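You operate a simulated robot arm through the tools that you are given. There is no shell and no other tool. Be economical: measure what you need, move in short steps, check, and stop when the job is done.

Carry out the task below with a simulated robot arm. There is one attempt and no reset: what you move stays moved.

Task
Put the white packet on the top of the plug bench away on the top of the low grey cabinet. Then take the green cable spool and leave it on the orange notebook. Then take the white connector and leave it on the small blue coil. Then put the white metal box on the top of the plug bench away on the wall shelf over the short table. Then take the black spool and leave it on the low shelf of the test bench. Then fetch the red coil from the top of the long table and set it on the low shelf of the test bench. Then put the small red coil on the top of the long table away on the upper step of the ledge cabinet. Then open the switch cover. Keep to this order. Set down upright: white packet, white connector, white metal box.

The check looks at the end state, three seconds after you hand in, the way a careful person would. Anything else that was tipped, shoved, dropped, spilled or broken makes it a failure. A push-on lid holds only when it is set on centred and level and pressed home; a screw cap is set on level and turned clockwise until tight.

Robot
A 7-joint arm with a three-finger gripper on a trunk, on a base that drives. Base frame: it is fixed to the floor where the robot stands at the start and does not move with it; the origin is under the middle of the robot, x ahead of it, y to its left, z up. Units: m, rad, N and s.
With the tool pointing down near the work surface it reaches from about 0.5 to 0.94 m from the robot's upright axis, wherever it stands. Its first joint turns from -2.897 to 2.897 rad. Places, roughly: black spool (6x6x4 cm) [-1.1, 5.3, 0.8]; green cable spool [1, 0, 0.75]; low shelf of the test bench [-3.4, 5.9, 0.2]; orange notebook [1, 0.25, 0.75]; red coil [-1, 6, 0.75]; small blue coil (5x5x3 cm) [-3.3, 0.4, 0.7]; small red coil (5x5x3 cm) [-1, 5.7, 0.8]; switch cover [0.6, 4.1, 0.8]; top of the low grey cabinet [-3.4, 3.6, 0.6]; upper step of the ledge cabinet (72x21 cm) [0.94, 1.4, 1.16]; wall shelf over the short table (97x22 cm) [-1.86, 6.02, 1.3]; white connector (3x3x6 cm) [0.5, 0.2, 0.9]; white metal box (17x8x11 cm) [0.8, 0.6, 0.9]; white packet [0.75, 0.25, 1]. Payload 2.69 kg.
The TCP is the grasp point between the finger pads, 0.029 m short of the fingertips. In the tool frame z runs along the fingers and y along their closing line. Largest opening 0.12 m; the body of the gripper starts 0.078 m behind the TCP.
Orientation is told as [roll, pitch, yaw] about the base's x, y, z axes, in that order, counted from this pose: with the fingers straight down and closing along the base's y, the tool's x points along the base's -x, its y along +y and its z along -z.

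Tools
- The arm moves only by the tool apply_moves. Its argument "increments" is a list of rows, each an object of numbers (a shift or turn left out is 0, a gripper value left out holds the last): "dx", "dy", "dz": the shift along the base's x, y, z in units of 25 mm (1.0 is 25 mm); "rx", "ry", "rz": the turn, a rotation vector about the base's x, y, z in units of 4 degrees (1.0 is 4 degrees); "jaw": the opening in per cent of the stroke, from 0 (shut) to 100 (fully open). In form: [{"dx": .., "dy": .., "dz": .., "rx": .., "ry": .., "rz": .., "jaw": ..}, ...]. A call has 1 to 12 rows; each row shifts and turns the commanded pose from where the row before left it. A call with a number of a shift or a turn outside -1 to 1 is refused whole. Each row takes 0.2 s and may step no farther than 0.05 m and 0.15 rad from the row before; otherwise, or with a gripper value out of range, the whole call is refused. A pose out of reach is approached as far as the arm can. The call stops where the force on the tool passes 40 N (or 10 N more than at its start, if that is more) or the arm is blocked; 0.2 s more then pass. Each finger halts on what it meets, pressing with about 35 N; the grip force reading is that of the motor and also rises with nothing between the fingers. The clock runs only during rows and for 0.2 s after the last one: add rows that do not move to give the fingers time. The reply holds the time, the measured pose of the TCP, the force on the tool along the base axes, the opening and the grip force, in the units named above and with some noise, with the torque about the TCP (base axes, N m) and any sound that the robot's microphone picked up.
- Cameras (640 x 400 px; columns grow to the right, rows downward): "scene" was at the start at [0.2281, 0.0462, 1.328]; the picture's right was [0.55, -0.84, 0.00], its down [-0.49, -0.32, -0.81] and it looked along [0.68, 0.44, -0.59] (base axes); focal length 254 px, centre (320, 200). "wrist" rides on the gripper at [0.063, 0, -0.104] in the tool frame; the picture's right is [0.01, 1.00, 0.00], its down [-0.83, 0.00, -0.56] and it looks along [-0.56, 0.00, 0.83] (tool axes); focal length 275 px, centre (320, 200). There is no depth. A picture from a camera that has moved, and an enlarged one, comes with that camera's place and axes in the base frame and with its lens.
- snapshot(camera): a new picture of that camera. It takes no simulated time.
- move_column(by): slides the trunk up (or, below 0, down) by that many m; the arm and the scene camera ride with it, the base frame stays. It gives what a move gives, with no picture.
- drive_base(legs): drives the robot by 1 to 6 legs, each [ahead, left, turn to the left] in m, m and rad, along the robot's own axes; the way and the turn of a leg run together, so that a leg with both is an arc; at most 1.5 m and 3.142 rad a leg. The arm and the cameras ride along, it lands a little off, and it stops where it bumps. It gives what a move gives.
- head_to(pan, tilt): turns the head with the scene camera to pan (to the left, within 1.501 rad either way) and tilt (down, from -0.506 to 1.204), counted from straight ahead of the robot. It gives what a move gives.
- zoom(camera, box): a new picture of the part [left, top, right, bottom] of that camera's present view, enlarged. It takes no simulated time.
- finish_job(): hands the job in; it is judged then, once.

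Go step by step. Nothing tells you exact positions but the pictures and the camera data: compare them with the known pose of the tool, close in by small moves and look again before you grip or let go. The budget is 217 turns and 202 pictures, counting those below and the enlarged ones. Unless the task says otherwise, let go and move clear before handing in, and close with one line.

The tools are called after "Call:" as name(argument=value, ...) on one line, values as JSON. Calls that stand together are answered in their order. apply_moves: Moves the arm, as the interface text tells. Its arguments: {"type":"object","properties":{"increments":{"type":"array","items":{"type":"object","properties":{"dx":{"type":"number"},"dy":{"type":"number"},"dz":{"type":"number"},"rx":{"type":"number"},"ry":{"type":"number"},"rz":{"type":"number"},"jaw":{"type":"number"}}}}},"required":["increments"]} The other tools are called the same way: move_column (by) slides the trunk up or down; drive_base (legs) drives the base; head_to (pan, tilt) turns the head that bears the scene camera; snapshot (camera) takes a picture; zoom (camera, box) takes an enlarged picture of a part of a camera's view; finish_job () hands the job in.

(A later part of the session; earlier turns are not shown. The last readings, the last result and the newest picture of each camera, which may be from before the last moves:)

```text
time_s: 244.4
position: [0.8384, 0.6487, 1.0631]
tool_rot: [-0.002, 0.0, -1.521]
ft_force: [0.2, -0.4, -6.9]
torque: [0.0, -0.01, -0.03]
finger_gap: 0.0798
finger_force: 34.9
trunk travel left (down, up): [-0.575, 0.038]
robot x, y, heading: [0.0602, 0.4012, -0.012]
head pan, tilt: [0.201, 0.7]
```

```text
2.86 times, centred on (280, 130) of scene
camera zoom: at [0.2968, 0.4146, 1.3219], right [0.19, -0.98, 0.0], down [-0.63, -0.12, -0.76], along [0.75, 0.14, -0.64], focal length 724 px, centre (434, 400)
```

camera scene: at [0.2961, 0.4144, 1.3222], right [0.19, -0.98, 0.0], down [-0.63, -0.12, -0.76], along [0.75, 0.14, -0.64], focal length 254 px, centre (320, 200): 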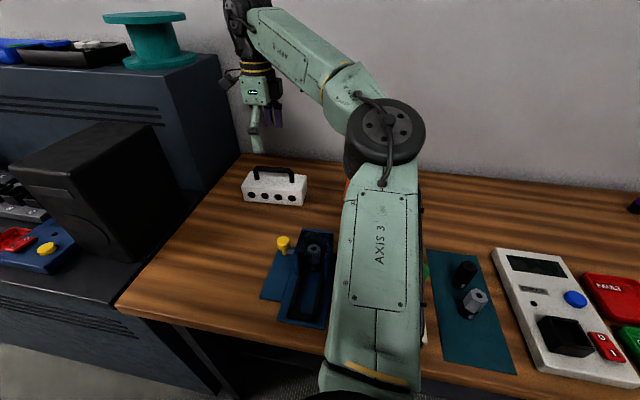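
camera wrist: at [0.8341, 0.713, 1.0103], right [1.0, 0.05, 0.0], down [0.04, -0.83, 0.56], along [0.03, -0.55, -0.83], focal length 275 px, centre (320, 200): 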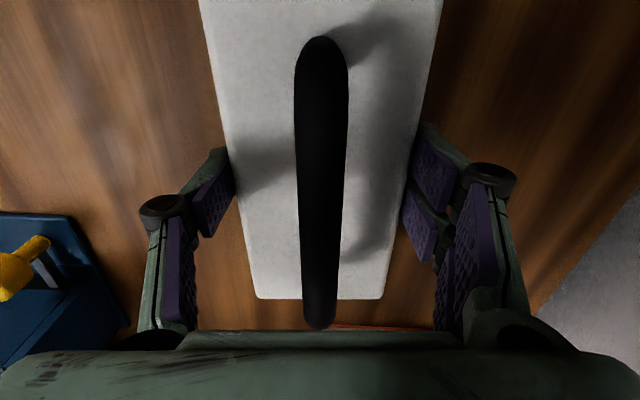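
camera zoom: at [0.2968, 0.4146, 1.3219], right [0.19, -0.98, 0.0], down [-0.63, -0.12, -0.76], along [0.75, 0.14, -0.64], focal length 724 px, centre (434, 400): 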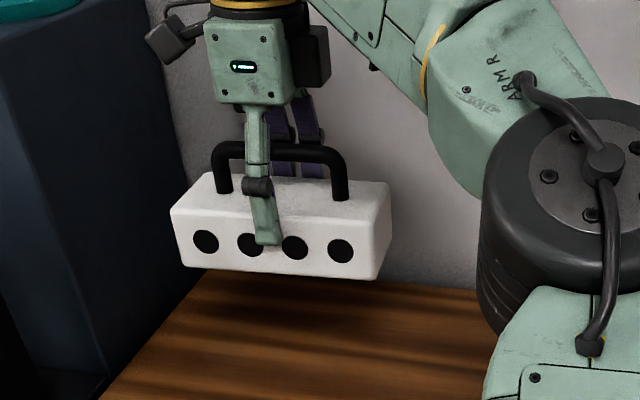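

Held level (about 0.7 kg). I'll back the base off, then test how high the arm can raise it, since the shelf is at 1.3 m.

Call:
drive_base(legs=[[-0.22, 0, 0]])

Call:
move_column(by=0.036)

Call:
apply_moves(increments=[{"dz": 1, "dy": -0.5}, {"dz": 1, "dy": -0.5}, {"dz": 1, "dy": -0.5}, {"dz": 1, "dy": -0.5}, {"dz": 1, "dy": -0.5}, {"dz": 1, "dy": -0.5}, {"dz": 1, "dy": -0.5}, {"dz": 1, "dy": -0.5}, {"dz": 1, "dy": -0.5}, {"dz": 1, "dy": -0.5}, {"dz": 1, "dy": -0.5}, {"dz": 1, "dy": -0.5}])

Call:
snapshot(camera="scene")

```text
time_s: 246.1
position: [0.6171, 0.65, 1.062]
tool_rot: [0.001, 0.0, -1.522]
ft_force: [-0.3, 0.4, -6.5]
torque: [0.0, -0.02, 0.01]
finger_gap: 0.08
finger_force: 35.6
trunk travel left (down, up): [-0.575, 0.038]
robot x, y, heading: [-0.1657, 0.4087, -0.01]
head pan, tilt: [0.201, 0.7]
```

```text
time_s: 246.9
position: [0.6179, 0.651, 1.0978]
tool_rot: [0.002, 0.0, -1.523]
ft_force: [0.2, -0.1, -6.8]
torque: [0.01, -0.03, -0.01]
finger_gap: 0.0799
finger_force: 34.4
trunk travel left (down, up): [-0.611, 0.002]
robot x, y, heading: [-0.164, 0.405, -0.011]
head pan, tilt: [0.201, 0.7]
```

```text
time_s: 249.5
position: [0.5894, 0.4932, 1.1735]
tool_rot: [0.005, 0.001, -1.523]
ft_force: [-0.1, 0.3, -5.8]
torque: [0.0, -0.01, 0.02]
finger_gap: 0.0802
finger_force: 34.6
out of reach, approached as far as the arm can: row 3, 4, 5, 6, 7, 8, 9, 10, 11, 12
trunk travel left (down, up): [-0.611, 0.002]
robot x, y, heading: [-0.1636, 0.4023, -0.012]
head pan, tilt: [0.201, 0.7]
```

```text
131 pictures are left
camera scene: at [0.0752, 0.4168, 1.358], right [0.19, -0.98, 0.0], down [-0.63, -0.12, -0.76], along [0.75, 0.14, -0.64], focal length 254 px, centre (320, 200)
```

scene: 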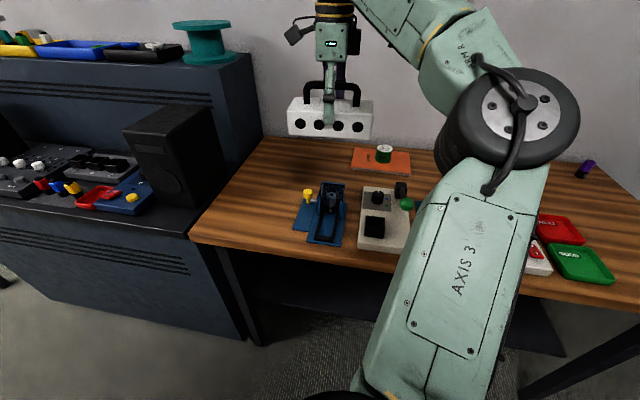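

With the tool pointing down the height limit is about 1.17 m at this radius; closer in it should go higher. I'll retract the arm and drive toward the shelf to see its actual geometry.

Call:
apply_moves(increments=[{"dx": -1}, {"dx": -1}, {"dx": -1}, {"dx": -1}, {"dx": -1}, {"dx": -1}, {"dx": -1}, {"dx": -1}, {}])

Call:
drive_base(legs=[[0.12, 0, 0], [0, 0, 1.57], [1.5, 0, 0], [1.0, 0, 0], [0, 0, 0.6]])

Call:
head_to(pan=-0.3, tilt=0.3)

Call:
snapshot(camera="scene")

```text
time_s: 251.5
position: [0.3894, 0.4925, 1.174]
tool_rot: [-0.002, 0.001, -1.523]
ft_force: [-0.9, -0.1, -7.3]
torque: [-0.02, 0.02, 0.04]
finger_gap: 0.0798
finger_force: 35.0
trunk travel left (down, up): [-0.611, 0.002]
robot x, y, heading: [-0.1611, 0.406, -0.014]
head pan, tilt: [0.201, 0.7]
```

```text
time_s: 270.1
position: [-0.3819, 3.3055, 1.1734]
tool_rot: [-0.001, -0.002, 0.636]
ft_force: [0.5, 0.2, -6.8]
torque: [0.03, 0.0, -0.02]
finger_gap: 0.0799
finger_force: 35.2
trunk travel left (down, up): [-0.611, 0.002]
robot x, y, heading: [-0.0013, 2.8947, 2.152]
head pan, tilt: [0.201, 0.7]
```

```text
time_s: 271.1
position: [-0.3825, 3.3061, 1.1753]
tool_rot: [-0.001, 0.0, 0.637]
ft_force: [0.4, -0.8, -6.3]
torque: [-0.02, 0.03, 0.03]
finger_gap: 0.0798
finger_force: 35.1
trunk travel left (down, up): [-0.611, 0.002]
robot x, y, heading: [-0.0003, 2.8923, 2.144]
head pan, tilt: [-0.3, 0.3]
```

```text
130 pictures are left
camera scene: at [-0.1128, 3.1142, 1.3941], right [0.96, 0.27, 0.0], down [0.08, -0.29, -0.95], along [-0.26, 0.92, -0.3], focal length 254 px, centre (320, 200)
```

scene: 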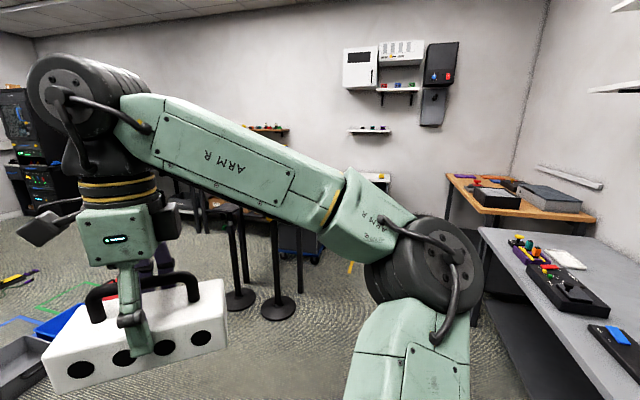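

The arm blocks the view. I'll turn the base right so I can pan the head past the arm.

Call:
drive_base(legs=[[-0.1, 0.5, -0.9]])

Call:
head_to(pan=0.8, tilt=0.35)

Call:
snapshot(camera="scene")

Call:
zoom(camera="scene", box=[100, 60, 420, 260])

```text
time_s: 275.5
position: [-0.3857, 3.2896, 1.1746]
tool_rot: [-0.001, 0.001, -0.266]
ft_force: [0.4, -0.7, -7.2]
torque: [0.01, 0.0, 0.02]
finger_gap: 0.0797
finger_force: 35.1
trunk travel left (down, up): [-0.611, 0.002]
robot x, y, heading: [-0.4695, 2.7389, 1.246]
head pan, tilt: [-0.3, 0.3]
```

```text
time_s: 276.8
position: [-0.3855, 3.2905, 1.175]
tool_rot: [0.0, 0.001, -0.264]
ft_force: [0.2, -0.2, -7.0]
torque: [-0.03, -0.02, 0.02]
finger_gap: 0.0797
finger_force: 35.1
trunk travel left (down, up): [-0.611, 0.002]
robot x, y, heading: [-0.4759, 2.7347, 1.246]
head pan, tilt: [0.799, 0.351]
```

```text
129 pictures are left
camera scene: at [-0.4658, 2.9665, 1.3894], right [0.89, 0.46, 0.0], down [0.16, -0.31, -0.94], along [-0.43, 0.84, -0.34], focal length 254 px, centre (320, 200)
```

scene: 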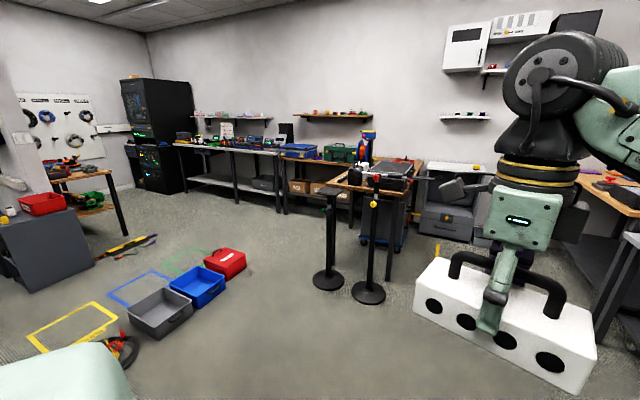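

```text
2.00 times, centred on (260, 160) of scene
camera zoom: at [-0.4658, 2.9665, 1.3894], right [0.89, 0.46, 0.0], down [0.16, -0.31, -0.94], along [-0.43, 0.84, -0.34], focal length 507 px, centre (440, 280)
```

zoom: 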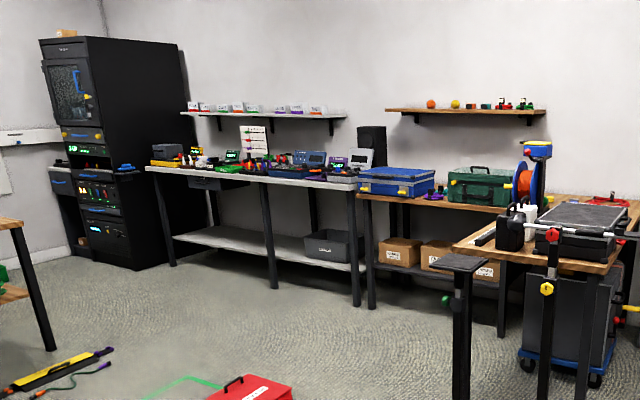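

The layout is clear. The test bench is on the left, then the short table with the wall shelf above it (front edges at y≈5.66), then the long table with roller stands in front. I'll go around west of the bins, then north.

Call:
drive_base(legs=[[0, 0, 1.895], [1.5, 0, 0], [0.81, 0, 0], [0, 0, -1.57], [1.5, 0, 0], [0.7, 0, 0]])

Call:
head_to(pan=-0.7, tilt=0.1)

Call:
snapshot(camera="scene")

```text
time_s: 307.2
position: [-2.9695, 5.4317, 1.1737]
tool_rot: [0.001, 0.001, 0.102]
ft_force: [-0.2, 0.0, -8.1]
torque: [-0.02, -0.01, -0.01]
finger_gap: 0.08
finger_force: 34.6
trunk travel left (down, up): [-0.611, 0.002]
robot x, y, heading: [-2.8515, 4.8858, 1.607]
head pan, tilt: [0.799, 0.351]
```

```text
time_s: 308.8
position: [-2.9707, 5.432, 1.1745]
tool_rot: [-0.002, 0.001, 0.101]
ft_force: [0.8, 0.4, -7.1]
torque: [0.0, -0.04, 0.01]
finger_gap: 0.08
finger_force: 35.5
trunk travel left (down, up): [-0.611, 0.002]
robot x, y, heading: [-2.854, 4.8867, 1.611]
head pan, tilt: [-0.7, 0.099]
```

```text
127 pictures are left
camera scene: at [-2.804, 5.1117, 1.4128], right [0.79, -0.61, 0.0], down [-0.06, -0.08, -0.99], along [0.61, 0.79, -0.1], focal length 254 px, centre (320, 200)
```

scene: 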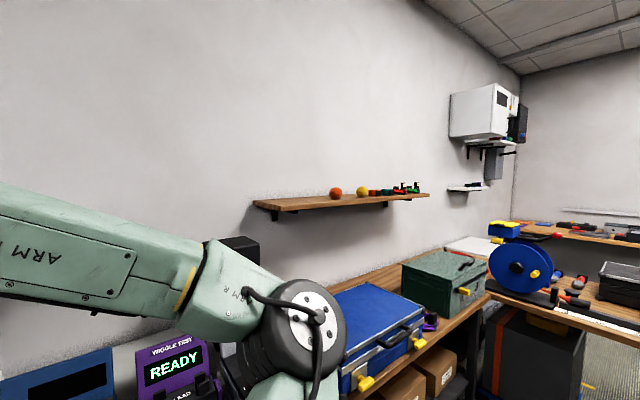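

The shelf's left end is free: x from -2.39 to the ball at about -2.05, front y 5.884, top z 1.30. I'll raise the box here to test the height.

Call:
apply_moves(increments=[{"dz": 1, "dx": 0.4}, {"dz": 1, "dx": 0.4}, {"dz": 1, "dx": 0.4}, {"dz": 1, "dx": 0.4}, {"dz": 1, "dx": 0.4}, {"dz": 1, "dx": 0.4}, {"dz": 1, "dx": 0.4}, {"dz": 1, "dx": 0.4}, {"dz": 1, "dx": 0.4}, {"rz": -0.87}])

```text
time_s: 311.0
position: [-2.877, 5.4142, 1.1968]
tool_rot: [-0.001, 0.001, 0.04]
ft_force: [0.8, -0.1, -7.3]
torque: [-0.04, 0.0, 0.01]
finger_gap: 0.0798
finger_force: 35.4
out of reach, approached as far as the arm can: row 1, 2, 3, 4, 5, 6, 7, 8, 9
trunk travel left (down, up): [-0.611, 0.002]
robot x, y, heading: [-2.8514, 4.8859, 1.606]
head pan, tilt: [-0.7, 0.099]
```

The height stalls at about 1.20, perhaps from joint limits at this wrist yaw. I'll rotate the tool part way back and try raising again.

Call:
apply_moves(increments=[{"rz": 1}, {"rz": 1}, {"rz": 1}, {"rz": 1}, {"rz": 1}, {"rz": 1}, {"rz": 1}, {"rz": 1}, {"rz": 1}, {"rz": 1}, {"rz": 1}, {"rz": 1}])

Call:
apply_moves(increments=[{"dz": 1}, {"dz": 1}, {"dz": 1}, {"dz": 1}, {"dz": 1}, {"dz": 1}])

```text
time_s: 313.6
position: [-2.8769, 5.4134, 1.1956]
tool_rot: [0.001, 0.002, 0.88]
ft_force: [-0.2, 0.8, -6.3]
torque: [-0.01, 0.05, 0.01]
finger_gap: 0.0799
finger_force: 35.4
trunk travel left (down, up): [-0.611, 0.002]
robot x, y, heading: [-2.855, 4.8838, 1.606]
head pan, tilt: [-0.7, 0.099]
```

```text
time_s: 315.0
position: [-2.8768, 5.4138, 1.1965]
tool_rot: [0.001, 0.001, 0.879]
ft_force: [-0.2, -0.2, -7.6]
torque: [0.03, -0.02, -0.01]
finger_gap: 0.0798
finger_force: 35.2
out of reach, approached as far as the arm can: row 1, 2, 3, 4, 5, 6
trunk travel left (down, up): [-0.611, 0.002]
robot x, y, heading: [-2.8538, 4.8844, 1.61]
head pan, tilt: [-0.7, 0.099]
```

Same limit. I'll look at the arm posture to understand what is limiting it.

Call:
head_to(pan=0.0, tilt=-0.1)

Call:
snapshot(camera="scene")

Call:
snapshot(camera="wrist")

```text
time_s: 316.1
position: [-2.8769, 5.414, 1.1972]
tool_rot: [0.003, 0.002, 0.879]
ft_force: [0.1, -0.9, -7.5]
torque: [-0.01, -0.01, -0.01]
finger_gap: 0.0798
finger_force: 35.8
trunk travel left (down, up): [-0.611, 0.002]
robot x, y, heading: [-2.8504, 4.8838, 1.611]
head pan, tilt: [0.0, -0.099]
```

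```text
126 pictures are left
camera scene: at [-2.8637, 5.1259, 1.4307], right [1.0, 0.04, 0.0], down [0.0, 0.1, -1.0], along [-0.04, 0.99, 0.1], focal length 254 px, centre (320, 200)
```

scene: 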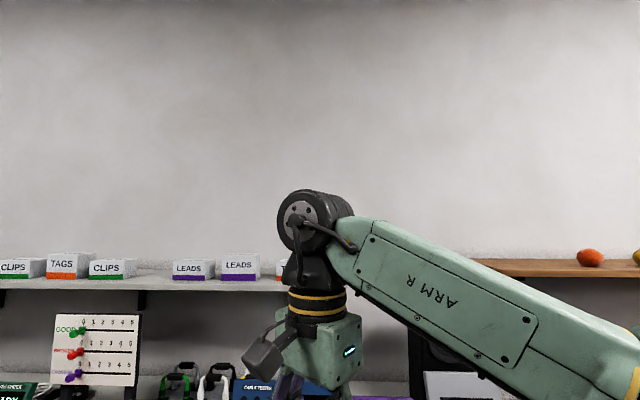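

```text
125 pictures are left
camera wrist: at [-2.9181, 5.366, 1.2994], right [-0.77, 0.63, 0.0], down [0.53, 0.64, 0.56], along [0.35, 0.43, -0.83], focal length 275 px, centre (320, 200)
```

wrist: 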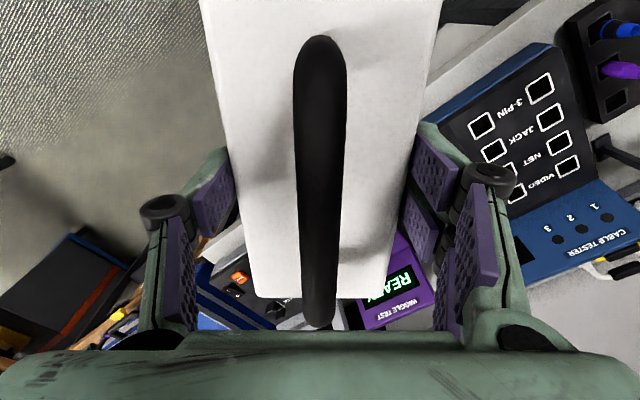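

The wrist sits well below full extension, so a joint limit is stopping it. I'll test whether pitching the tool forward lets it go higher.

Call:
apply_moves(increments=[{"rx": 1}, {"rx": 1}, {"rx": 1}, {"rx": 1}, {"rx": 1}, {"rx": 1}, {"dz": 1}, {"dz": 1}, {"dz": 1}, {"dz": 1}, {"dz": 1}, {"dz": 1}])

Call:
snapshot(camera="scene")

```text
time_s: 318.7
position: [-2.8676, 5.4224, 1.2775]
tool_rot: [0.281, -0.307, 0.89]
ft_force: [-0.3, 0.6, -7.3]
torque: [-0.06, -0.05, 0.02]
finger_gap: 0.0797
finger_force: 34.7
out of reach, approached as far as the arm can: row 10, 11, 12
trunk travel left (down, up): [-0.611, 0.002]
robot x, y, heading: [-2.8504, 4.8856, 1.612]
head pan, tilt: [0.0, -0.099]
```

```text
124 pictures are left
camera scene: at [-2.8638, 5.1259, 1.4307], right [1.0, 0.04, 0.0], down [0.0, 0.1, -1.0], along [-0.04, 0.99, 0.1], focal length 254 px, centre (320, 200)
```

scene: 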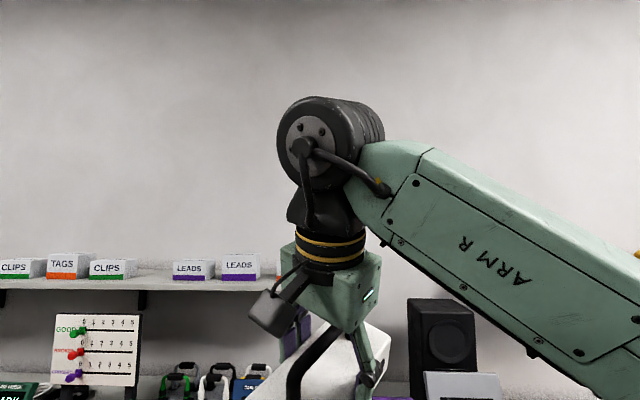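

Tilting helps: 24° of tilt gives 1.28 m. So to reach 1.39 I should hold the box by its handle with a strongly tilted tool, which means setting it down and regripping. I'll level it again and look for a clear spot on the tables here.

Call:
apply_moves(increments=[{"dz": -1}, {"dz": -1}, {"dz": -1}, {"dz": -1}, {"rx": -1}, {"rx": -1}, {"rx": -1}, {"rx": -1}, {"rx": -1}, {"rx": -1}])

Call:
head_to(pan=0.5, tilt=0.45)

Call:
snapshot(camera="scene")

Call:
head_to(pan=-0.9, tilt=0.45)

Call:
snapshot(camera="scene")

```text
time_s: 320.9
position: [-2.8513, 5.4188, 1.1796]
tool_rot: [0.0, 0.002, 0.88]
ft_force: [-0.1, 0.2, -7.0]
torque: [0.0, 0.0, 0.01]
finger_gap: 0.0795
finger_force: 35.6
trunk travel left (down, up): [-0.611, 0.002]
robot x, y, heading: [-2.8552, 4.8839, 1.613]
head pan, tilt: [0.0, -0.099]
```

```text
time_s: 321.8
position: [-2.8521, 5.4188, 1.1796]
tool_rot: [0.0, 0.0, 0.879]
ft_force: [0.7, 0.4, -6.4]
torque: [0.02, 0.01, -0.02]
finger_gap: 0.0799
finger_force: 35.0
trunk travel left (down, up): [-0.611, 0.002]
robot x, y, heading: [-2.8533, 4.8851, 1.609]
head pan, tilt: [0.499, 0.45]
```

```text
123 pictures are left
camera scene: at [-2.9074, 5.1177, 1.3803], right [0.86, 0.51, 0.0], down [0.22, -0.37, -0.9], along [-0.46, 0.77, -0.43], focal length 254 px, centre (320, 200)
```

scene: 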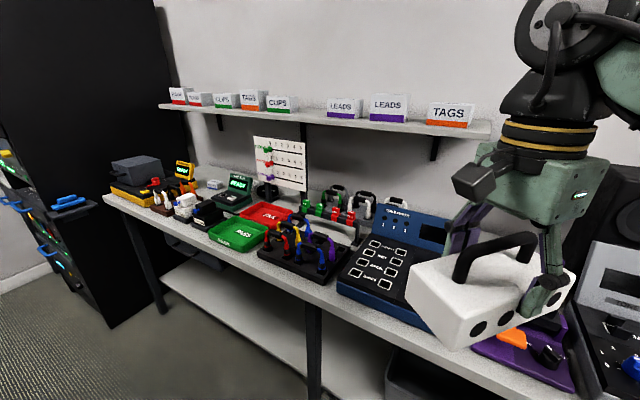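

```text
time_s: 323.4
position: [-2.8525, 5.4193, 1.1795]
tool_rot: [-0.001, -0.001, 0.88]
ft_force: [0.2, -0.5, -5.9]
torque: [0.02, 0.01, -0.01]
finger_gap: 0.0798
finger_force: 34.9
trunk travel left (down, up): [-0.611, 0.002]
robot x, y, heading: [-2.8519, 4.8863, 1.612]
head pan, tilt: [-0.901, 0.45]
```

```text
122 pictures are left
camera scene: at [-2.7906, 5.0989, 1.3802], right [0.65, -0.76, 0.0], down [-0.33, -0.28, -0.9], along [0.68, 0.59, -0.44], focal length 254 px, centre (320, 200)
```

scene: 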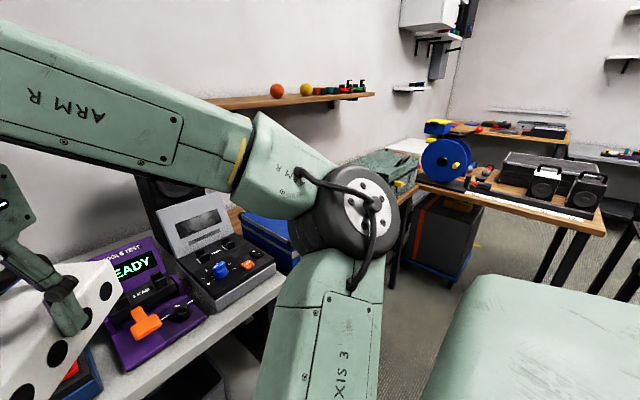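

The tables here are crowded, so I'll return to the known clear spot on the plug bench, set the box down and regrip it by the handle.

Call:
drive_base(legs=[[0, 0, -0.04], [-1.5, 0, 0], [-0.64, 0, 0], [0, -1.5, 0], [0, -1.3, 0], [-1.5, 0, 0]])

Call:
drive_base(legs=[[-0.84, 0, 0], [0, 0, -1.57]])

Call:
head_to(pan=0.2, tilt=0.7)

Call:
snapshot(camera="scene")

```text
time_s: 362.7
position: [-0.0433, 1.7397, 1.1793]
tool_rot: [0.0, -0.001, 0.808]
ft_force: [0.2, -0.9, -6.3]
torque: [0.0, 0.01, 0.02]
finger_gap: 0.0799
finger_force: 35.3
trunk travel left (down, up): [-0.611, 0.002]
robot x, y, heading: [-0.083, 1.2064, 1.543]
head pan, tilt: [-0.901, 0.45]
```

```text
time_s: 371.1
position: [0.4295, 0.3298, 1.1803]
tool_rot: [0.0, 0.0, -0.766]
ft_force: [0.7, 0.3, -6.2]
torque: [0.02, 0.04, 0.01]
finger_gap: 0.0795
finger_force: 34.6
trunk travel left (down, up): [-0.611, 0.002]
robot x, y, heading: [-0.1054, 0.3728, -0.031]
head pan, tilt: [-0.901, 0.45]
```

```text
time_s: 372.4
position: [0.4305, 0.33, 1.1796]
tool_rot: [0.001, 0.001, -0.767]
ft_force: [-0.7, 0.1, -6.3]
torque: [0.0, 0.01, 0.01]
finger_gap: 0.0799
finger_force: 34.7
trunk travel left (down, up): [-0.611, 0.002]
robot x, y, heading: [-0.0985, 0.3692, -0.035]
head pan, tilt: [0.201, 0.7]
```

```text
121 pictures are left
camera scene: at [0.135, 0.378, 1.3581], right [0.17, -0.99, 0.0], down [-0.64, -0.11, -0.76], along [0.75, 0.13, -0.64], focal length 254 px, centre (320, 200)
```

scene: 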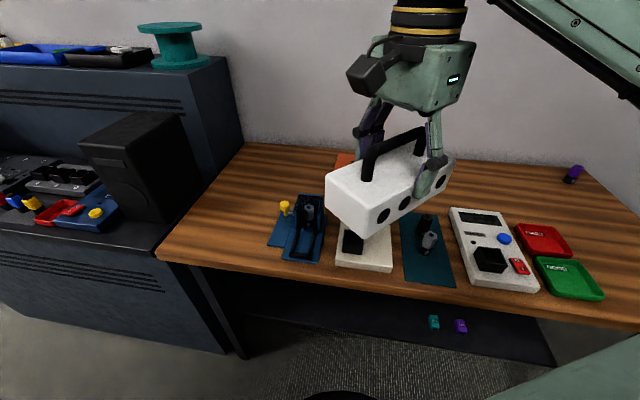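

I'll drive in slightly, turn the box back to yaw -87° and put it down near (0.78, 0.64).

Call:
drive_base(legs=[[0.12, 0.0, 0.03]])

Call:
apply_moves(increments=[{"rz": -0.98, "dy": 1, "dx": 0.8}, {"rz": -0.98, "dy": 1, "dx": 0.8}, {"rz": -0.98, "dy": 1, "dx": 0.8}, {"rz": -0.98, "dy": 1, "dx": 0.8}, {"rz": -0.98, "dy": 1, "dx": 0.8}, {"rz": -0.98, "dy": 1, "dx": 0.8}, {"rz": -0.98, "dy": 1, "dx": 0.8}, {"rz": -0.98, "dy": 1, "dx": 0.8}, {"rz": -0.98, "dy": 1, "dx": 0.8}, {"rz": -0.98, "dy": 1, "dx": 0.8}, {"rz": -0.98, "dy": 1, "dx": 0.8}, {"dy": 1, "dx": 0.8}])

Call:
snapshot(camera="scene")

```text
time_s: 373.6
position: [0.551, 0.3447, 1.1799]
tool_rot: [-0.002, 0.0, -0.737]
ft_force: [1.6, 0.0, -7.7]
torque: [-0.04, 0.03, 0.0]
finger_gap: 0.0796
finger_force: 35.4
trunk travel left (down, up): [-0.611, 0.002]
robot x, y, heading: [0.0118, 0.3663, -0.002]
head pan, tilt: [0.201, 0.7]
```

```text
time_s: 376.2
position: [0.7876, 0.6449, 1.165]
tool_rot: [0.009, 0.003, -1.489]
ft_force: [0.3, 0.3, -7.7]
torque: [0.0, 0.01, -0.02]
finger_gap: 0.0796
finger_force: 34.8
out of reach, approached as far as the arm can: row 9, 10, 11
trunk travel left (down, up): [-0.611, 0.002]
robot x, y, heading: [0.0126, 0.3644, -0.003]
head pan, tilt: [0.201, 0.7]
```

```text
120 pictures are left
camera scene: at [0.2542, 0.3842, 1.358], right [0.2, -0.98, 0.0], down [-0.63, -0.13, -0.76], along [0.75, 0.15, -0.64], focal length 254 px, centre (320, 200)
```

scene: 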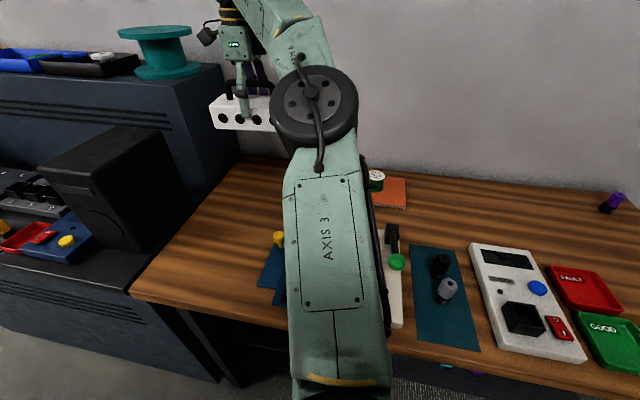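

Call:
apply_moves(increments=[{"dz": -1}, {"dz": -1}, {"dz": -1}, {"dz": -1}, {"dz": -1}, {"dz": -1}, {"dz": -1}, {"dz": -1}, {"dz": -1}, {"dz": -0.8}, {}])

Call:
snapshot(camera="scene")

```text
time_s: 378.6
position: [0.7886, 0.6427, 0.9218]
tool_rot: [0.0, 0.001, -1.488]
ft_force: [-0.2, 0.6, -6.1]
torque: [0.03, -0.01, 0.02]
finger_gap: 0.0797
finger_force: 35.2
trunk travel left (down, up): [-0.611, 0.002]
robot x, y, heading: [0.0137, 0.3699, -0.008]
head pan, tilt: [0.201, 0.7]
```

```text
119 pictures are left
camera scene: at [0.2541, 0.3833, 1.358], right [0.2, -0.98, 0.0], down [-0.63, -0.13, -0.76], along [0.75, 0.15, -0.64], focal length 254 px, centre (320, 200)
```

scene: 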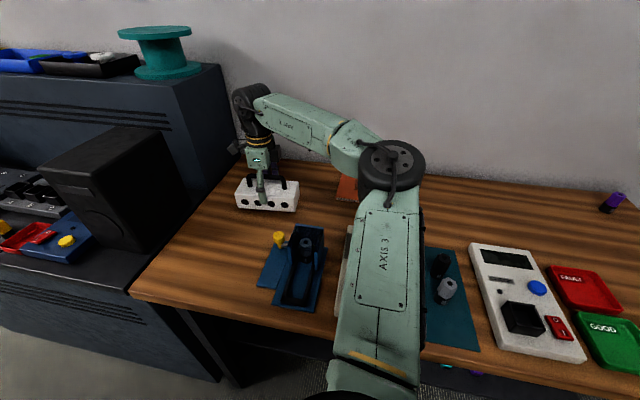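

Call:
apply_moves(increments=[{"dz": -0.3}, {"dz": -0.2}, {"dz": -0.15}, {}])

```text
time_s: 379.6
position: [0.7879, 0.6439, 0.9086]
tool_rot: [0.002, 0.001, -1.49]
ft_force: [2.3, 1.0, 12.1]
torque: [-0.49, 0.49, 0.14]
finger_gap: 0.0798
finger_force: 35.3
trunk travel left (down, up): [-0.611, 0.002]
robot x, y, heading: [0.0139, 0.3657, -0.003]
head pan, tilt: [0.201, 0.7]
```

Touching down. I'll release, rise, and then test tilted reach with the empty gripper.

Call:
apply_moves(increments=[{"dz": 0.05, "jaw": 100}, {}, {}, {}, {"dz": 1}, {"dz": 1}, {"dz": 1}, {"dz": 1}, {"dz": 1}, {"dz": 1}, {"dz": 1}])

Call:
apply_moves(increments=[{"dx": -1, "rx": 1}, {"dx": -1, "rx": 1}, {"dx": -1, "rx": 1}, {"dx": -1, "rx": 1}, {"dx": -1, "rx": 1}, {"dx": -1, "rx": 1}, {"rx": 1}, {"rx": 1}, {"rx": 1}, {"rx": 1}, {"rx": 1}, {}])

Call:
snapshot(camera="scene")

Call:
apply_moves(increments=[{"dz": 1}, {"dz": 1}, {"dz": 1}, {"dz": 1}, {"dz": 1}, {"dz": 1}, {"dz": 1}, {"dz": 1}, {"dz": 1}, {"dz": 1}, {"dz": 1}, {"dz": 1}])

```text
time_s: 382.1
position: [0.7887, 0.6441, 1.0827]
tool_rot: [-0.001, 0.0, -1.489]
ft_force: [0.6, 0.3, 0.6]
torque: [-0.03, 0.0, -0.02]
finger_gap: 0.12
finger_force: 0.0
trunk travel left (down, up): [-0.611, 0.002]
robot x, y, heading: [0.0153, 0.3664, -0.004]
head pan, tilt: [0.201, 0.7]
```

```text
time_s: 384.6
position: [0.6385, 0.6436, 1.0828]
tool_rot: [0.079, 0.767, -1.456]
ft_force: [-1.0, 0.4, -0.4]
torque: [-0.02, -0.02, 0.04]
finger_gap: 0.1201
finger_force: 0.2
trunk travel left (down, up): [-0.611, 0.002]
robot x, y, heading: [0.0185, 0.3658, -0.007]
head pan, tilt: [0.201, 0.7]
```

```text
118 pictures are left
camera scene: at [0.2536, 0.3831, 1.3582], right [0.2, -0.98, 0.0], down [-0.63, -0.13, -0.76], along [0.75, 0.15, -0.64], focal length 254 px, centre (320, 200)
```

scene: 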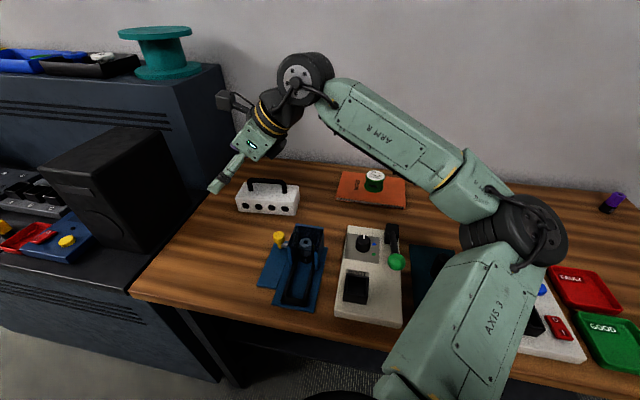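

```text
time_s: 387.2
position: [0.6389, 0.6454, 1.3836]
tool_rot: [0.08, 0.765, -1.456]
ft_force: [0.6, -0.1, 0.6]
torque: [-0.01, 0.02, 0.01]
finger_gap: 0.12
finger_force: 0.1
trunk travel left (down, up): [-0.611, 0.002]
robot x, y, heading: [0.0144, 0.3708, -0.004]
head pan, tilt: [0.201, 0.7]
```

With a 44° leftward tilt the arm reaches 1.38 freely. I'll check the margin further up and out.

Call:
apply_moves(increments=[{"dz": 1}, {"dz": 1}, {"dx": 1}, {"dx": 1}, {"dx": 1}])

```text
time_s: 388.4
position: [0.6999, 0.6431, 1.3939]
tool_rot: [0.08, 0.766, -1.458]
ft_force: [0.3, -0.4, 0.1]
torque: [0.0, 0.02, 0.01]
finger_gap: 0.1198
finger_force: 0.1
out of reach, approached as far as the arm can: row 2, 3, 4, 5
trunk travel left (down, up): [-0.611, 0.002]
robot x, y, heading: [0.0156, 0.3632, -0.002]
head pan, tilt: [0.201, 0.7]
```

Reach is good. I'll add a bit more tilt, square the closing line to the box, and come down above the handle.

Call:
apply_moves(increments=[{"dz": -1, "rx": 1}, {"dz": -1, "rx": 1}, {"dz": -1, "ry": 0.8}, {"dz": -1, "rz": 0.3}, {"dz": -1}, {"dz": -1}, {"dz": -1}, {"dz": -1}, {"dz": -1, "dx": 0.9}, {"dz": -1, "dx": 0.9}, {"dz": -1, "dx": 0.9}, {"dz": -1, "dx": 0.8}])

Call:
snapshot(camera="wrist")

Call:
snapshot(camera="scene")

```text
time_s: 391.1
position: [0.7866, 0.6426, 1.0934]
tool_rot: [0.014, 0.909, -1.49]
ft_force: [0.5, -1.0, 0.7]
torque: [0.0, -0.01, -0.01]
finger_gap: 0.1199
finger_force: 0.1
trunk travel left (down, up): [-0.611, 0.002]
robot x, y, heading: [0.0161, 0.3695, -0.003]
head pan, tilt: [0.201, 0.7]
```

```text
117 pictures are left
camera wrist: at [0.7875, 0.6007, 1.2063], right [1.0, 0.07, 0.01], down [0.07, -0.95, -0.31], along [-0.01, 0.31, -0.95], focal length 275 px, centre (320, 200)
```

wrist: 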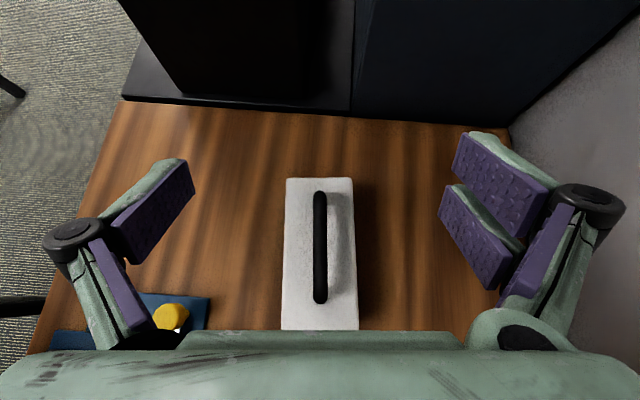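

```text
116 pictures are left
camera scene: at [0.254, 0.3831, 1.3581], right [0.2, -0.98, 0.0], down [-0.63, -0.13, -0.76], along [0.75, 0.15, -0.64], focal length 254 px, centre (320, 200)
```

scene: 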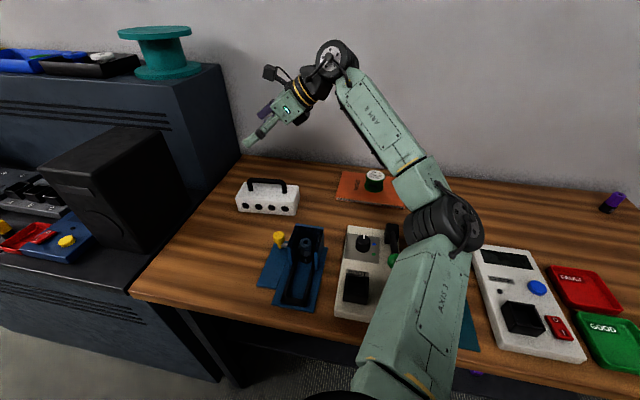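

Call:
apply_moves(increments=[{"dz": -1}, {"dz": -1}, {"dz": -1}, {"dz": -1}, {"dz": -0.7, "dy": -0.1}, {}])

Call:
snapshot(camera="wrist")

Call:
zoom(camera="scene", box=[210, 110, 350, 230])

```text
time_s: 392.4
position: [0.7874, 0.6397, 0.9771]
tool_rot: [0.016, 0.911, -1.486]
ft_force: [0.2, 0.1, 0.0]
torque: [0.02, -0.02, 0.02]
finger_gap: 0.12
finger_force: 0.1
trunk travel left (down, up): [-0.611, 0.002]
robot x, y, heading: [0.0147, 0.371, -0.002]
head pan, tilt: [0.201, 0.7]
```

```text
115 pictures are left
camera wrist: at [0.7876, 0.5972, 1.0895], right [1.0, 0.07, 0.01], down [0.07, -0.95, -0.31], along [-0.01, 0.31, -0.95], focal length 275 px, centre (320, 200)
```

wrist: 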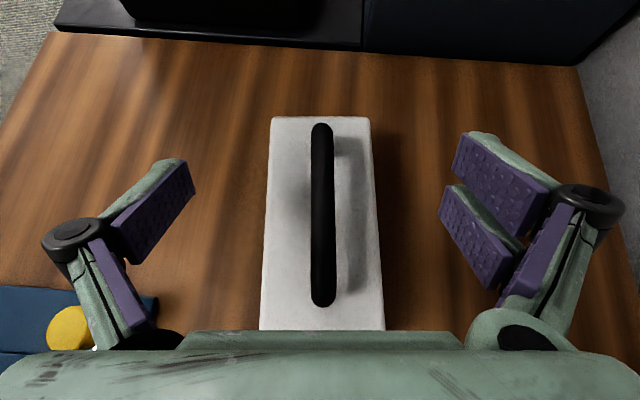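

```text
3.33 times, centred on (280, 170) of scene
camera zoom: at [0.2536, 0.3831, 1.3582], right [0.2, -0.98, 0.0], down [-0.63, -0.13, -0.76], along [0.75, 0.15, -0.64], focal length 845 px, centre (453, 300)
```

zoom: 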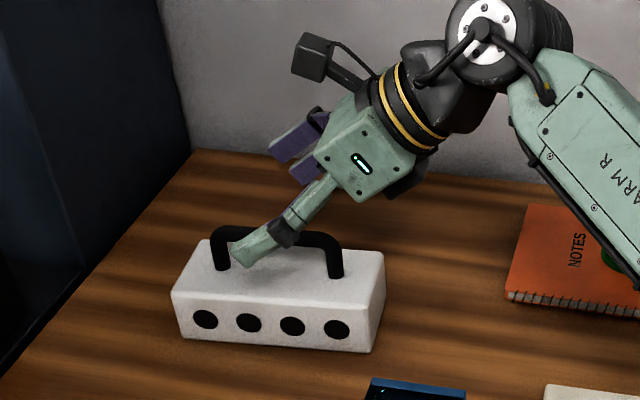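

The handle bar is centred at (0.788, 0.642), z≈0.945. I'll lower so the bar lies at the TCP and close.

Call:
apply_moves(increments=[{"dz": -0.6, "dy": 0.1}, {"dz": -0.6}, {}, {"jaw": 3}, {}, {}, {}, {}, {}, {}, {}, {}])

Call:
snapshot(camera="wrist")

Call:
zoom(camera="scene", box=[210, 110, 350, 230])

```text
time_s: 395.1
position: [0.7836, 0.644, 0.9493]
tool_rot: [0.017, 0.908, -1.485]
ft_force: [2.3, -0.1, 0.1]
torque: [0.37, 0.01, -0.03]
finger_gap: 0.0136
finger_force: 34.9
trunk travel left (down, up): [-0.611, 0.002]
robot x, y, heading: [0.0179, 0.3679, -0.0]
head pan, tilt: [0.201, 0.7]
```

```text
113 pictures are left
camera wrist: at [0.7855, 0.6007, 1.0619], right [1.0, 0.07, 0.02], down [0.07, -0.95, -0.31], along [-0.01, 0.31, -0.95], focal length 275 px, centre (320, 200)
```

wrist: 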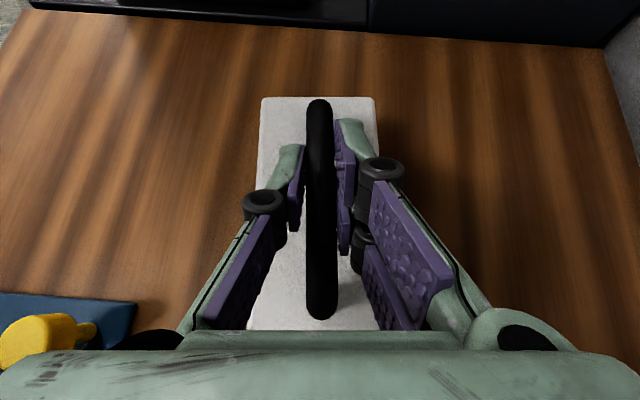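

```text
3.33 times, centred on (280, 170) of scene
camera zoom: at [0.2509, 0.384, 1.3588], right [0.2, -0.98, 0.0], down [-0.63, -0.13, -0.77], along [0.75, 0.15, -0.64], focal length 845 px, centre (453, 300)
```

zoom: 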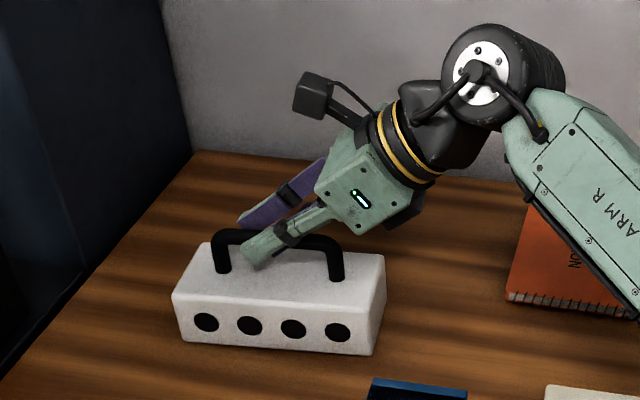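

The handle is gripped (13.6 mm). I'll lift and check that the box hangs level.

Call:
apply_moves(increments=[{"dz": 0.4}, {"dz": 0.8}, {"dz": 1}, {"dz": 1}, {"dz": 1}, {"dz": 1}, {"dz": 1}, {"dz": 1}, {}])

Call:
zoom(camera="scene", box=[210, 60, 350, 200])

Call:
snapshot(camera="wrist")

```text
time_s: 397.1
position: [0.7888, 0.6433, 1.1268]
tool_rot: [0.012, 0.907, -1.49]
ft_force: [1.0, -0.6, -7.0]
torque: [0.02, -0.01, 0.0]
finger_gap: 0.0138
finger_force: 34.9
trunk travel left (down, up): [-0.611, 0.002]
robot x, y, heading: [0.0147, 0.365, 0.004]
head pan, tilt: [0.201, 0.7]
```

```text
2.86 times, centred on (280, 130) of scene
camera zoom: at [0.2544, 0.3833, 1.3579], right [0.2, -0.98, 0.0], down [-0.63, -0.13, -0.76], along [0.75, 0.15, -0.64], focal length 724 px, centre (434, 400)
```

zoom: 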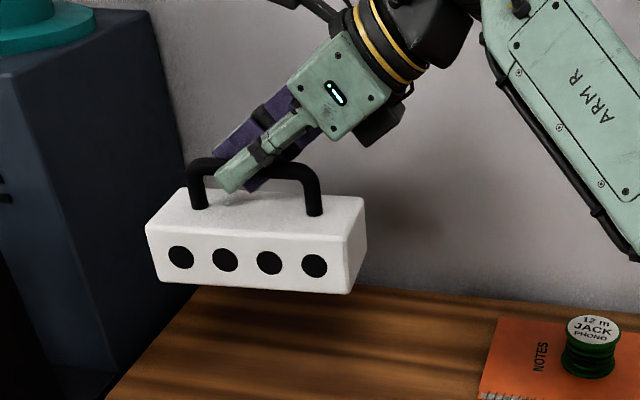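

```text
110 pictures are left
camera wrist: at [0.7892, 0.6011, 1.2393], right [1.0, 0.07, 0.01], down [0.07, -0.95, -0.31], along [-0.01, 0.31, -0.95], focal length 275 px, centre (320, 200)
```

wrist: 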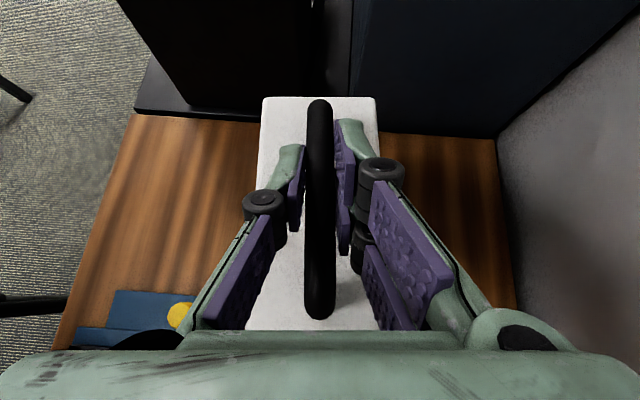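

Level. I'll back off and test the needed height (TCP ≥1.40) in front of the robot before driving over.

Call:
drive_base(legs=[[-0.2, 0, 0]])

Call:
apply_moves(increments=[{"dz": 1, "dx": -0.4, "dy": -0.8}, {"dz": 1, "dx": -0.4, "dy": -0.8}, {"dz": 1, "dx": -0.4, "dy": -0.8}, {"dz": 1, "dx": -0.4, "dy": -0.8}, {"dz": 1, "dx": -0.4, "dy": -0.8}, {"dz": 1, "dx": -0.4, "dy": -0.8}, {"dz": 1, "dx": -0.4, "dy": -0.8}, {"dz": 1, "dx": -0.4, "dy": -0.8}, {"dz": 1, "dx": -0.4, "dy": -0.8}, {"dz": 1, "dx": -0.4, "dy": -0.8}, {"dz": 1, "dx": -0.4, "dy": -0.8}, {"dz": 0.4}])

```text
time_s: 398.7
position: [0.5858, 0.643, 1.1276]
tool_rot: [0.012, 0.907, -1.491]
ft_force: [-0.7, -0.1, -5.6]
torque: [-0.01, -0.03, -0.01]
finger_gap: 0.0136
finger_force: 35.4
trunk travel left (down, up): [-0.611, 0.002]
robot x, y, heading: [-0.1854, 0.3718, -0.004]
head pan, tilt: [0.201, 0.7]
```

```text
time_s: 401.3
position: [0.4767, 0.4233, 1.4101]
tool_rot: [0.017, 0.912, -1.49]
ft_force: [-0.1, -0.7, -7.4]
torque: [0.01, 0.02, -0.01]
finger_gap: 0.0138
finger_force: 35.0
trunk travel left (down, up): [-0.611, 0.002]
robot x, y, heading: [-0.1879, 0.3696, -0.007]
head pan, tilt: [0.201, 0.7]
```

Call:
apply_moves(increments=[{"dz": 0.5}, {"dx": 1}, {"dx": 0.6}])

```text
time_s: 402.1
position: [0.5035, 0.4291, 1.3944]
tool_rot: [0.014, 0.912, -1.49]
ft_force: [-0.2, 0.2, -7.6]
torque: [-0.04, -0.02, 0.03]
finger_gap: 0.0136
finger_force: 35.0
out of reach, approached as far as the arm can: row 1, 2, 3
trunk travel left (down, up): [-0.611, 0.002]
robot x, y, heading: [-0.1867, 0.3653, -0.001]
head pan, tilt: [0.201, 0.7]
```

Reach is confirmed: z 1.41 at 0.665 m ahead. I'll settle there and drive the same route north.

Call:
apply_moves(increments=[{"dx": -1}, {"dx": -0.7}, {"dz": 0.6}])

Call:
drive_base(legs=[[0, 0, 1.575], [1.5, 0, 0], [0.9, 0, 0], [0, 1.5, 0], [0, 1.18, 0]])

```text
time_s: 402.9
position: [0.4619, 0.431, 1.4102]
tool_rot: [0.011, 0.908, -1.491]
ft_force: [0.2, 1.3, -7.0]
torque: [-0.01, -0.01, 0.01]
finger_gap: 0.0135
finger_force: 34.9
trunk travel left (down, up): [-0.611, 0.002]
robot x, y, heading: [-0.1837, 0.3706, -0.005]
head pan, tilt: [0.201, 0.7]
```

```text
time_s: 438.9
position: [-2.9344, 3.4215, 1.4115]
tool_rot: [0.011, 0.906, 0.083]
ft_force: [-0.3, 0.3, -6.7]
torque: [-0.01, -0.05, 0.0]
finger_gap: 0.0135
finger_force: 34.6
trunk travel left (down, up): [-0.611, 0.002]
robot x, y, heading: [-2.8723, 2.7761, 1.568]
head pan, tilt: [0.201, 0.7]
```

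Call:
drive_base(legs=[[1.5, 0, 0], [0.62, 0, 0], [0, -0.7, 0]])

Call:
head_to(pan=0.0, tilt=0.15)

Call:
snapshot(camera="scene")

Call:
snapshot(camera="wrist")

```text
time_s: 454.9
position: [-2.2691, 5.5574, 1.4107]
tool_rot: [0.012, 0.907, 0.104]
ft_force: [-0.3, -0.1, -7.4]
torque: [0.01, 0.01, -0.03]
finger_gap: 0.0135
finger_force: 35.2
trunk travel left (down, up): [-0.611, 0.002]
robot x, y, heading: [-2.1921, 4.9091, 1.59]
head pan, tilt: [0.201, 0.7]
```

```text
time_s: 455.9
position: [-2.2693, 5.5581, 1.4112]
tool_rot: [0.011, 0.908, 0.105]
ft_force: [-0.8, 0.5, -7.2]
torque: [-0.01, -0.01, 0.03]
finger_gap: 0.0135
finger_force: 34.7
trunk travel left (down, up): [-0.611, 0.002]
robot x, y, heading: [-2.192, 4.9121, 1.592]
head pan, tilt: [0.0, 0.15]
```

```text
109 pictures are left
camera scene: at [-2.1989, 5.1587, 1.408], right [1.0, 0.02, 0.0], down [0.0, -0.15, -0.99], along [-0.02, 0.99, -0.15], focal length 254 px, centre (320, 200)
```

scene: 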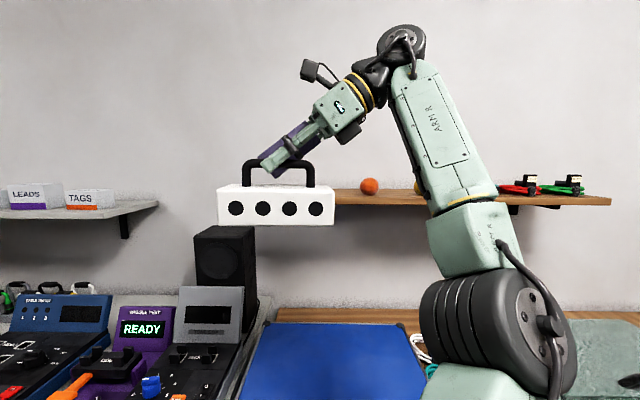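

```text
108 pictures are left
camera wrist: at [-2.2268, 5.5613, 1.5236], right [-0.1, 1.0, 0.01], down [0.94, 0.1, -0.31], along [-0.31, -0.02, -0.95], focal length 275 px, centre (320, 200)
```

wrist: 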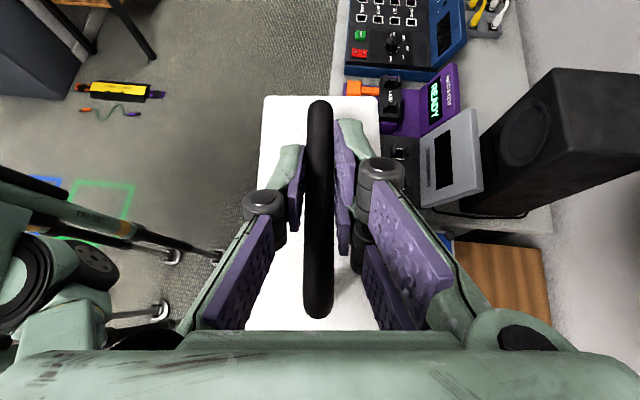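

I'll square the box to the wall and move forward in steps, watching clearances.

Call:
apply_moves(increments=[{"rz": -0.75}, {"rz": -0.75}, {}])

Call:
drive_base(legs=[[0.22, -0.03, -0.02]])

Call:
snapshot(camera="scene")

Call:
snapshot(camera="wrist")

```text
time_s: 456.7
position: [-2.2688, 5.5582, 1.411]
tool_rot: [0.011, 0.907, -0.001]
ft_force: [0.9, 0.0, -6.8]
torque: [0.03, 0.0, -0.01]
finger_gap: 0.0138
finger_force: 34.4
trunk travel left (down, up): [-0.611, 0.002]
robot x, y, heading: [-2.1922, 4.9121, 1.589]
head pan, tilt: [0.0, 0.15]
```

```text
time_s: 458.4
position: [-2.2295, 5.7789, 1.4096]
tool_rot: [0.011, 0.908, -0.019]
ft_force: [0.5, 1.2, -7.2]
torque: [0.02, 0.01, 0.01]
finger_gap: 0.0137
finger_force: 35.1
trunk travel left (down, up): [-0.611, 0.002]
robot x, y, heading: [-2.1657, 5.1291, 1.574]
head pan, tilt: [0.0, 0.15]
```

```text
107 pictures are left
camera scene: at [-2.1668, 5.3785, 1.4079], right [1.0, 0.0, 0.0], down [0.0, -0.15, -0.99], along [0.0, 0.99, -0.15], focal length 254 px, centre (320, 200)
```

scene: 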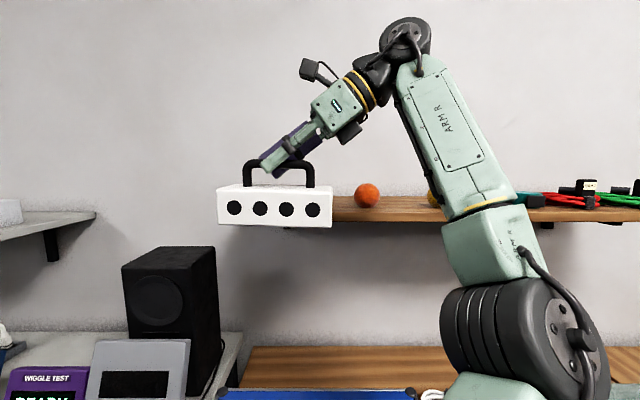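

```text
106 pictures are left
camera wrist: at [-2.1878, 5.7773, 1.523], right [0.02, 1.0, 0.01], down [0.95, -0.02, -0.31], along [-0.31, 0.02, -0.95], focal length 275 px, centre (320, 200)
```

wrist: 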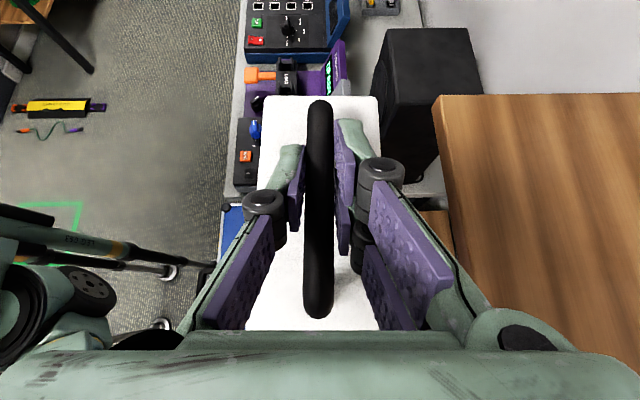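

The shelf corner is at (-2.365, 5.895) and the box's left end at -2.308, so it fits left of the ball. I'll drive forward another 0.185 m.

Call:
drive_base(legs=[[0.185, 0, 0]])

Call:
snapshot(camera="wrist")

Call:
snapshot(camera="scene")

```text
time_s: 460.0
position: [-2.2289, 5.9523, 1.4087]
tool_rot: [0.006, 0.905, -0.026]
ft_force: [-0.2, -0.5, -6.8]
torque: [0.03, -0.04, -0.05]
finger_gap: 0.0136
finger_force: 34.9
trunk travel left (down, up): [-0.611, 0.002]
robot x, y, heading: [-2.1656, 5.3036, 1.575]
head pan, tilt: [0.0, 0.15]
stopped in leg 1: the robot was blocked; the commanded pose is now the measured one
```

```text
105 pictures are left
camera wrist: at [-2.1871, 5.9516, 1.5219], right [0.03, 1.0, 0.01], down [0.95, -0.02, -0.31], along [-0.31, 0.02, -0.95], focal length 275 px, centre (320, 200)
```

wrist: 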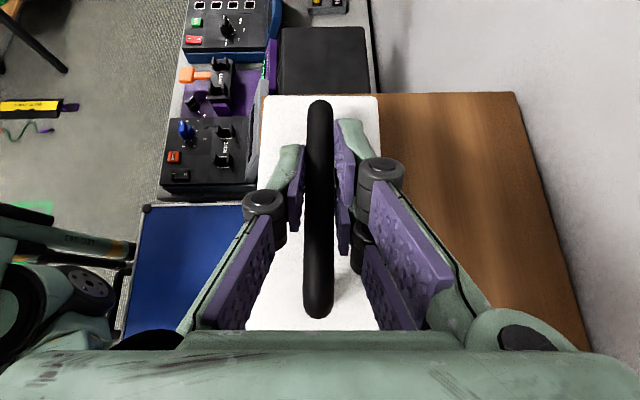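

```text
104 pictures are left
camera scene: at [-2.1671, 5.5506, 1.4084], right [1.0, 0.0, 0.0], down [0.0, -0.15, -0.99], along [0.0, 0.99, -0.15], focal length 254 px, centre (320, 200)
```

scene: 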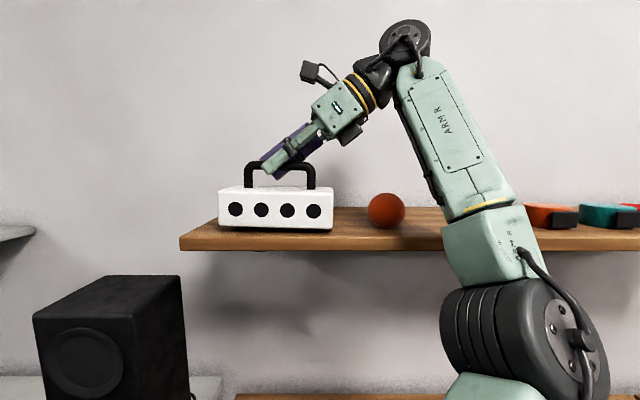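

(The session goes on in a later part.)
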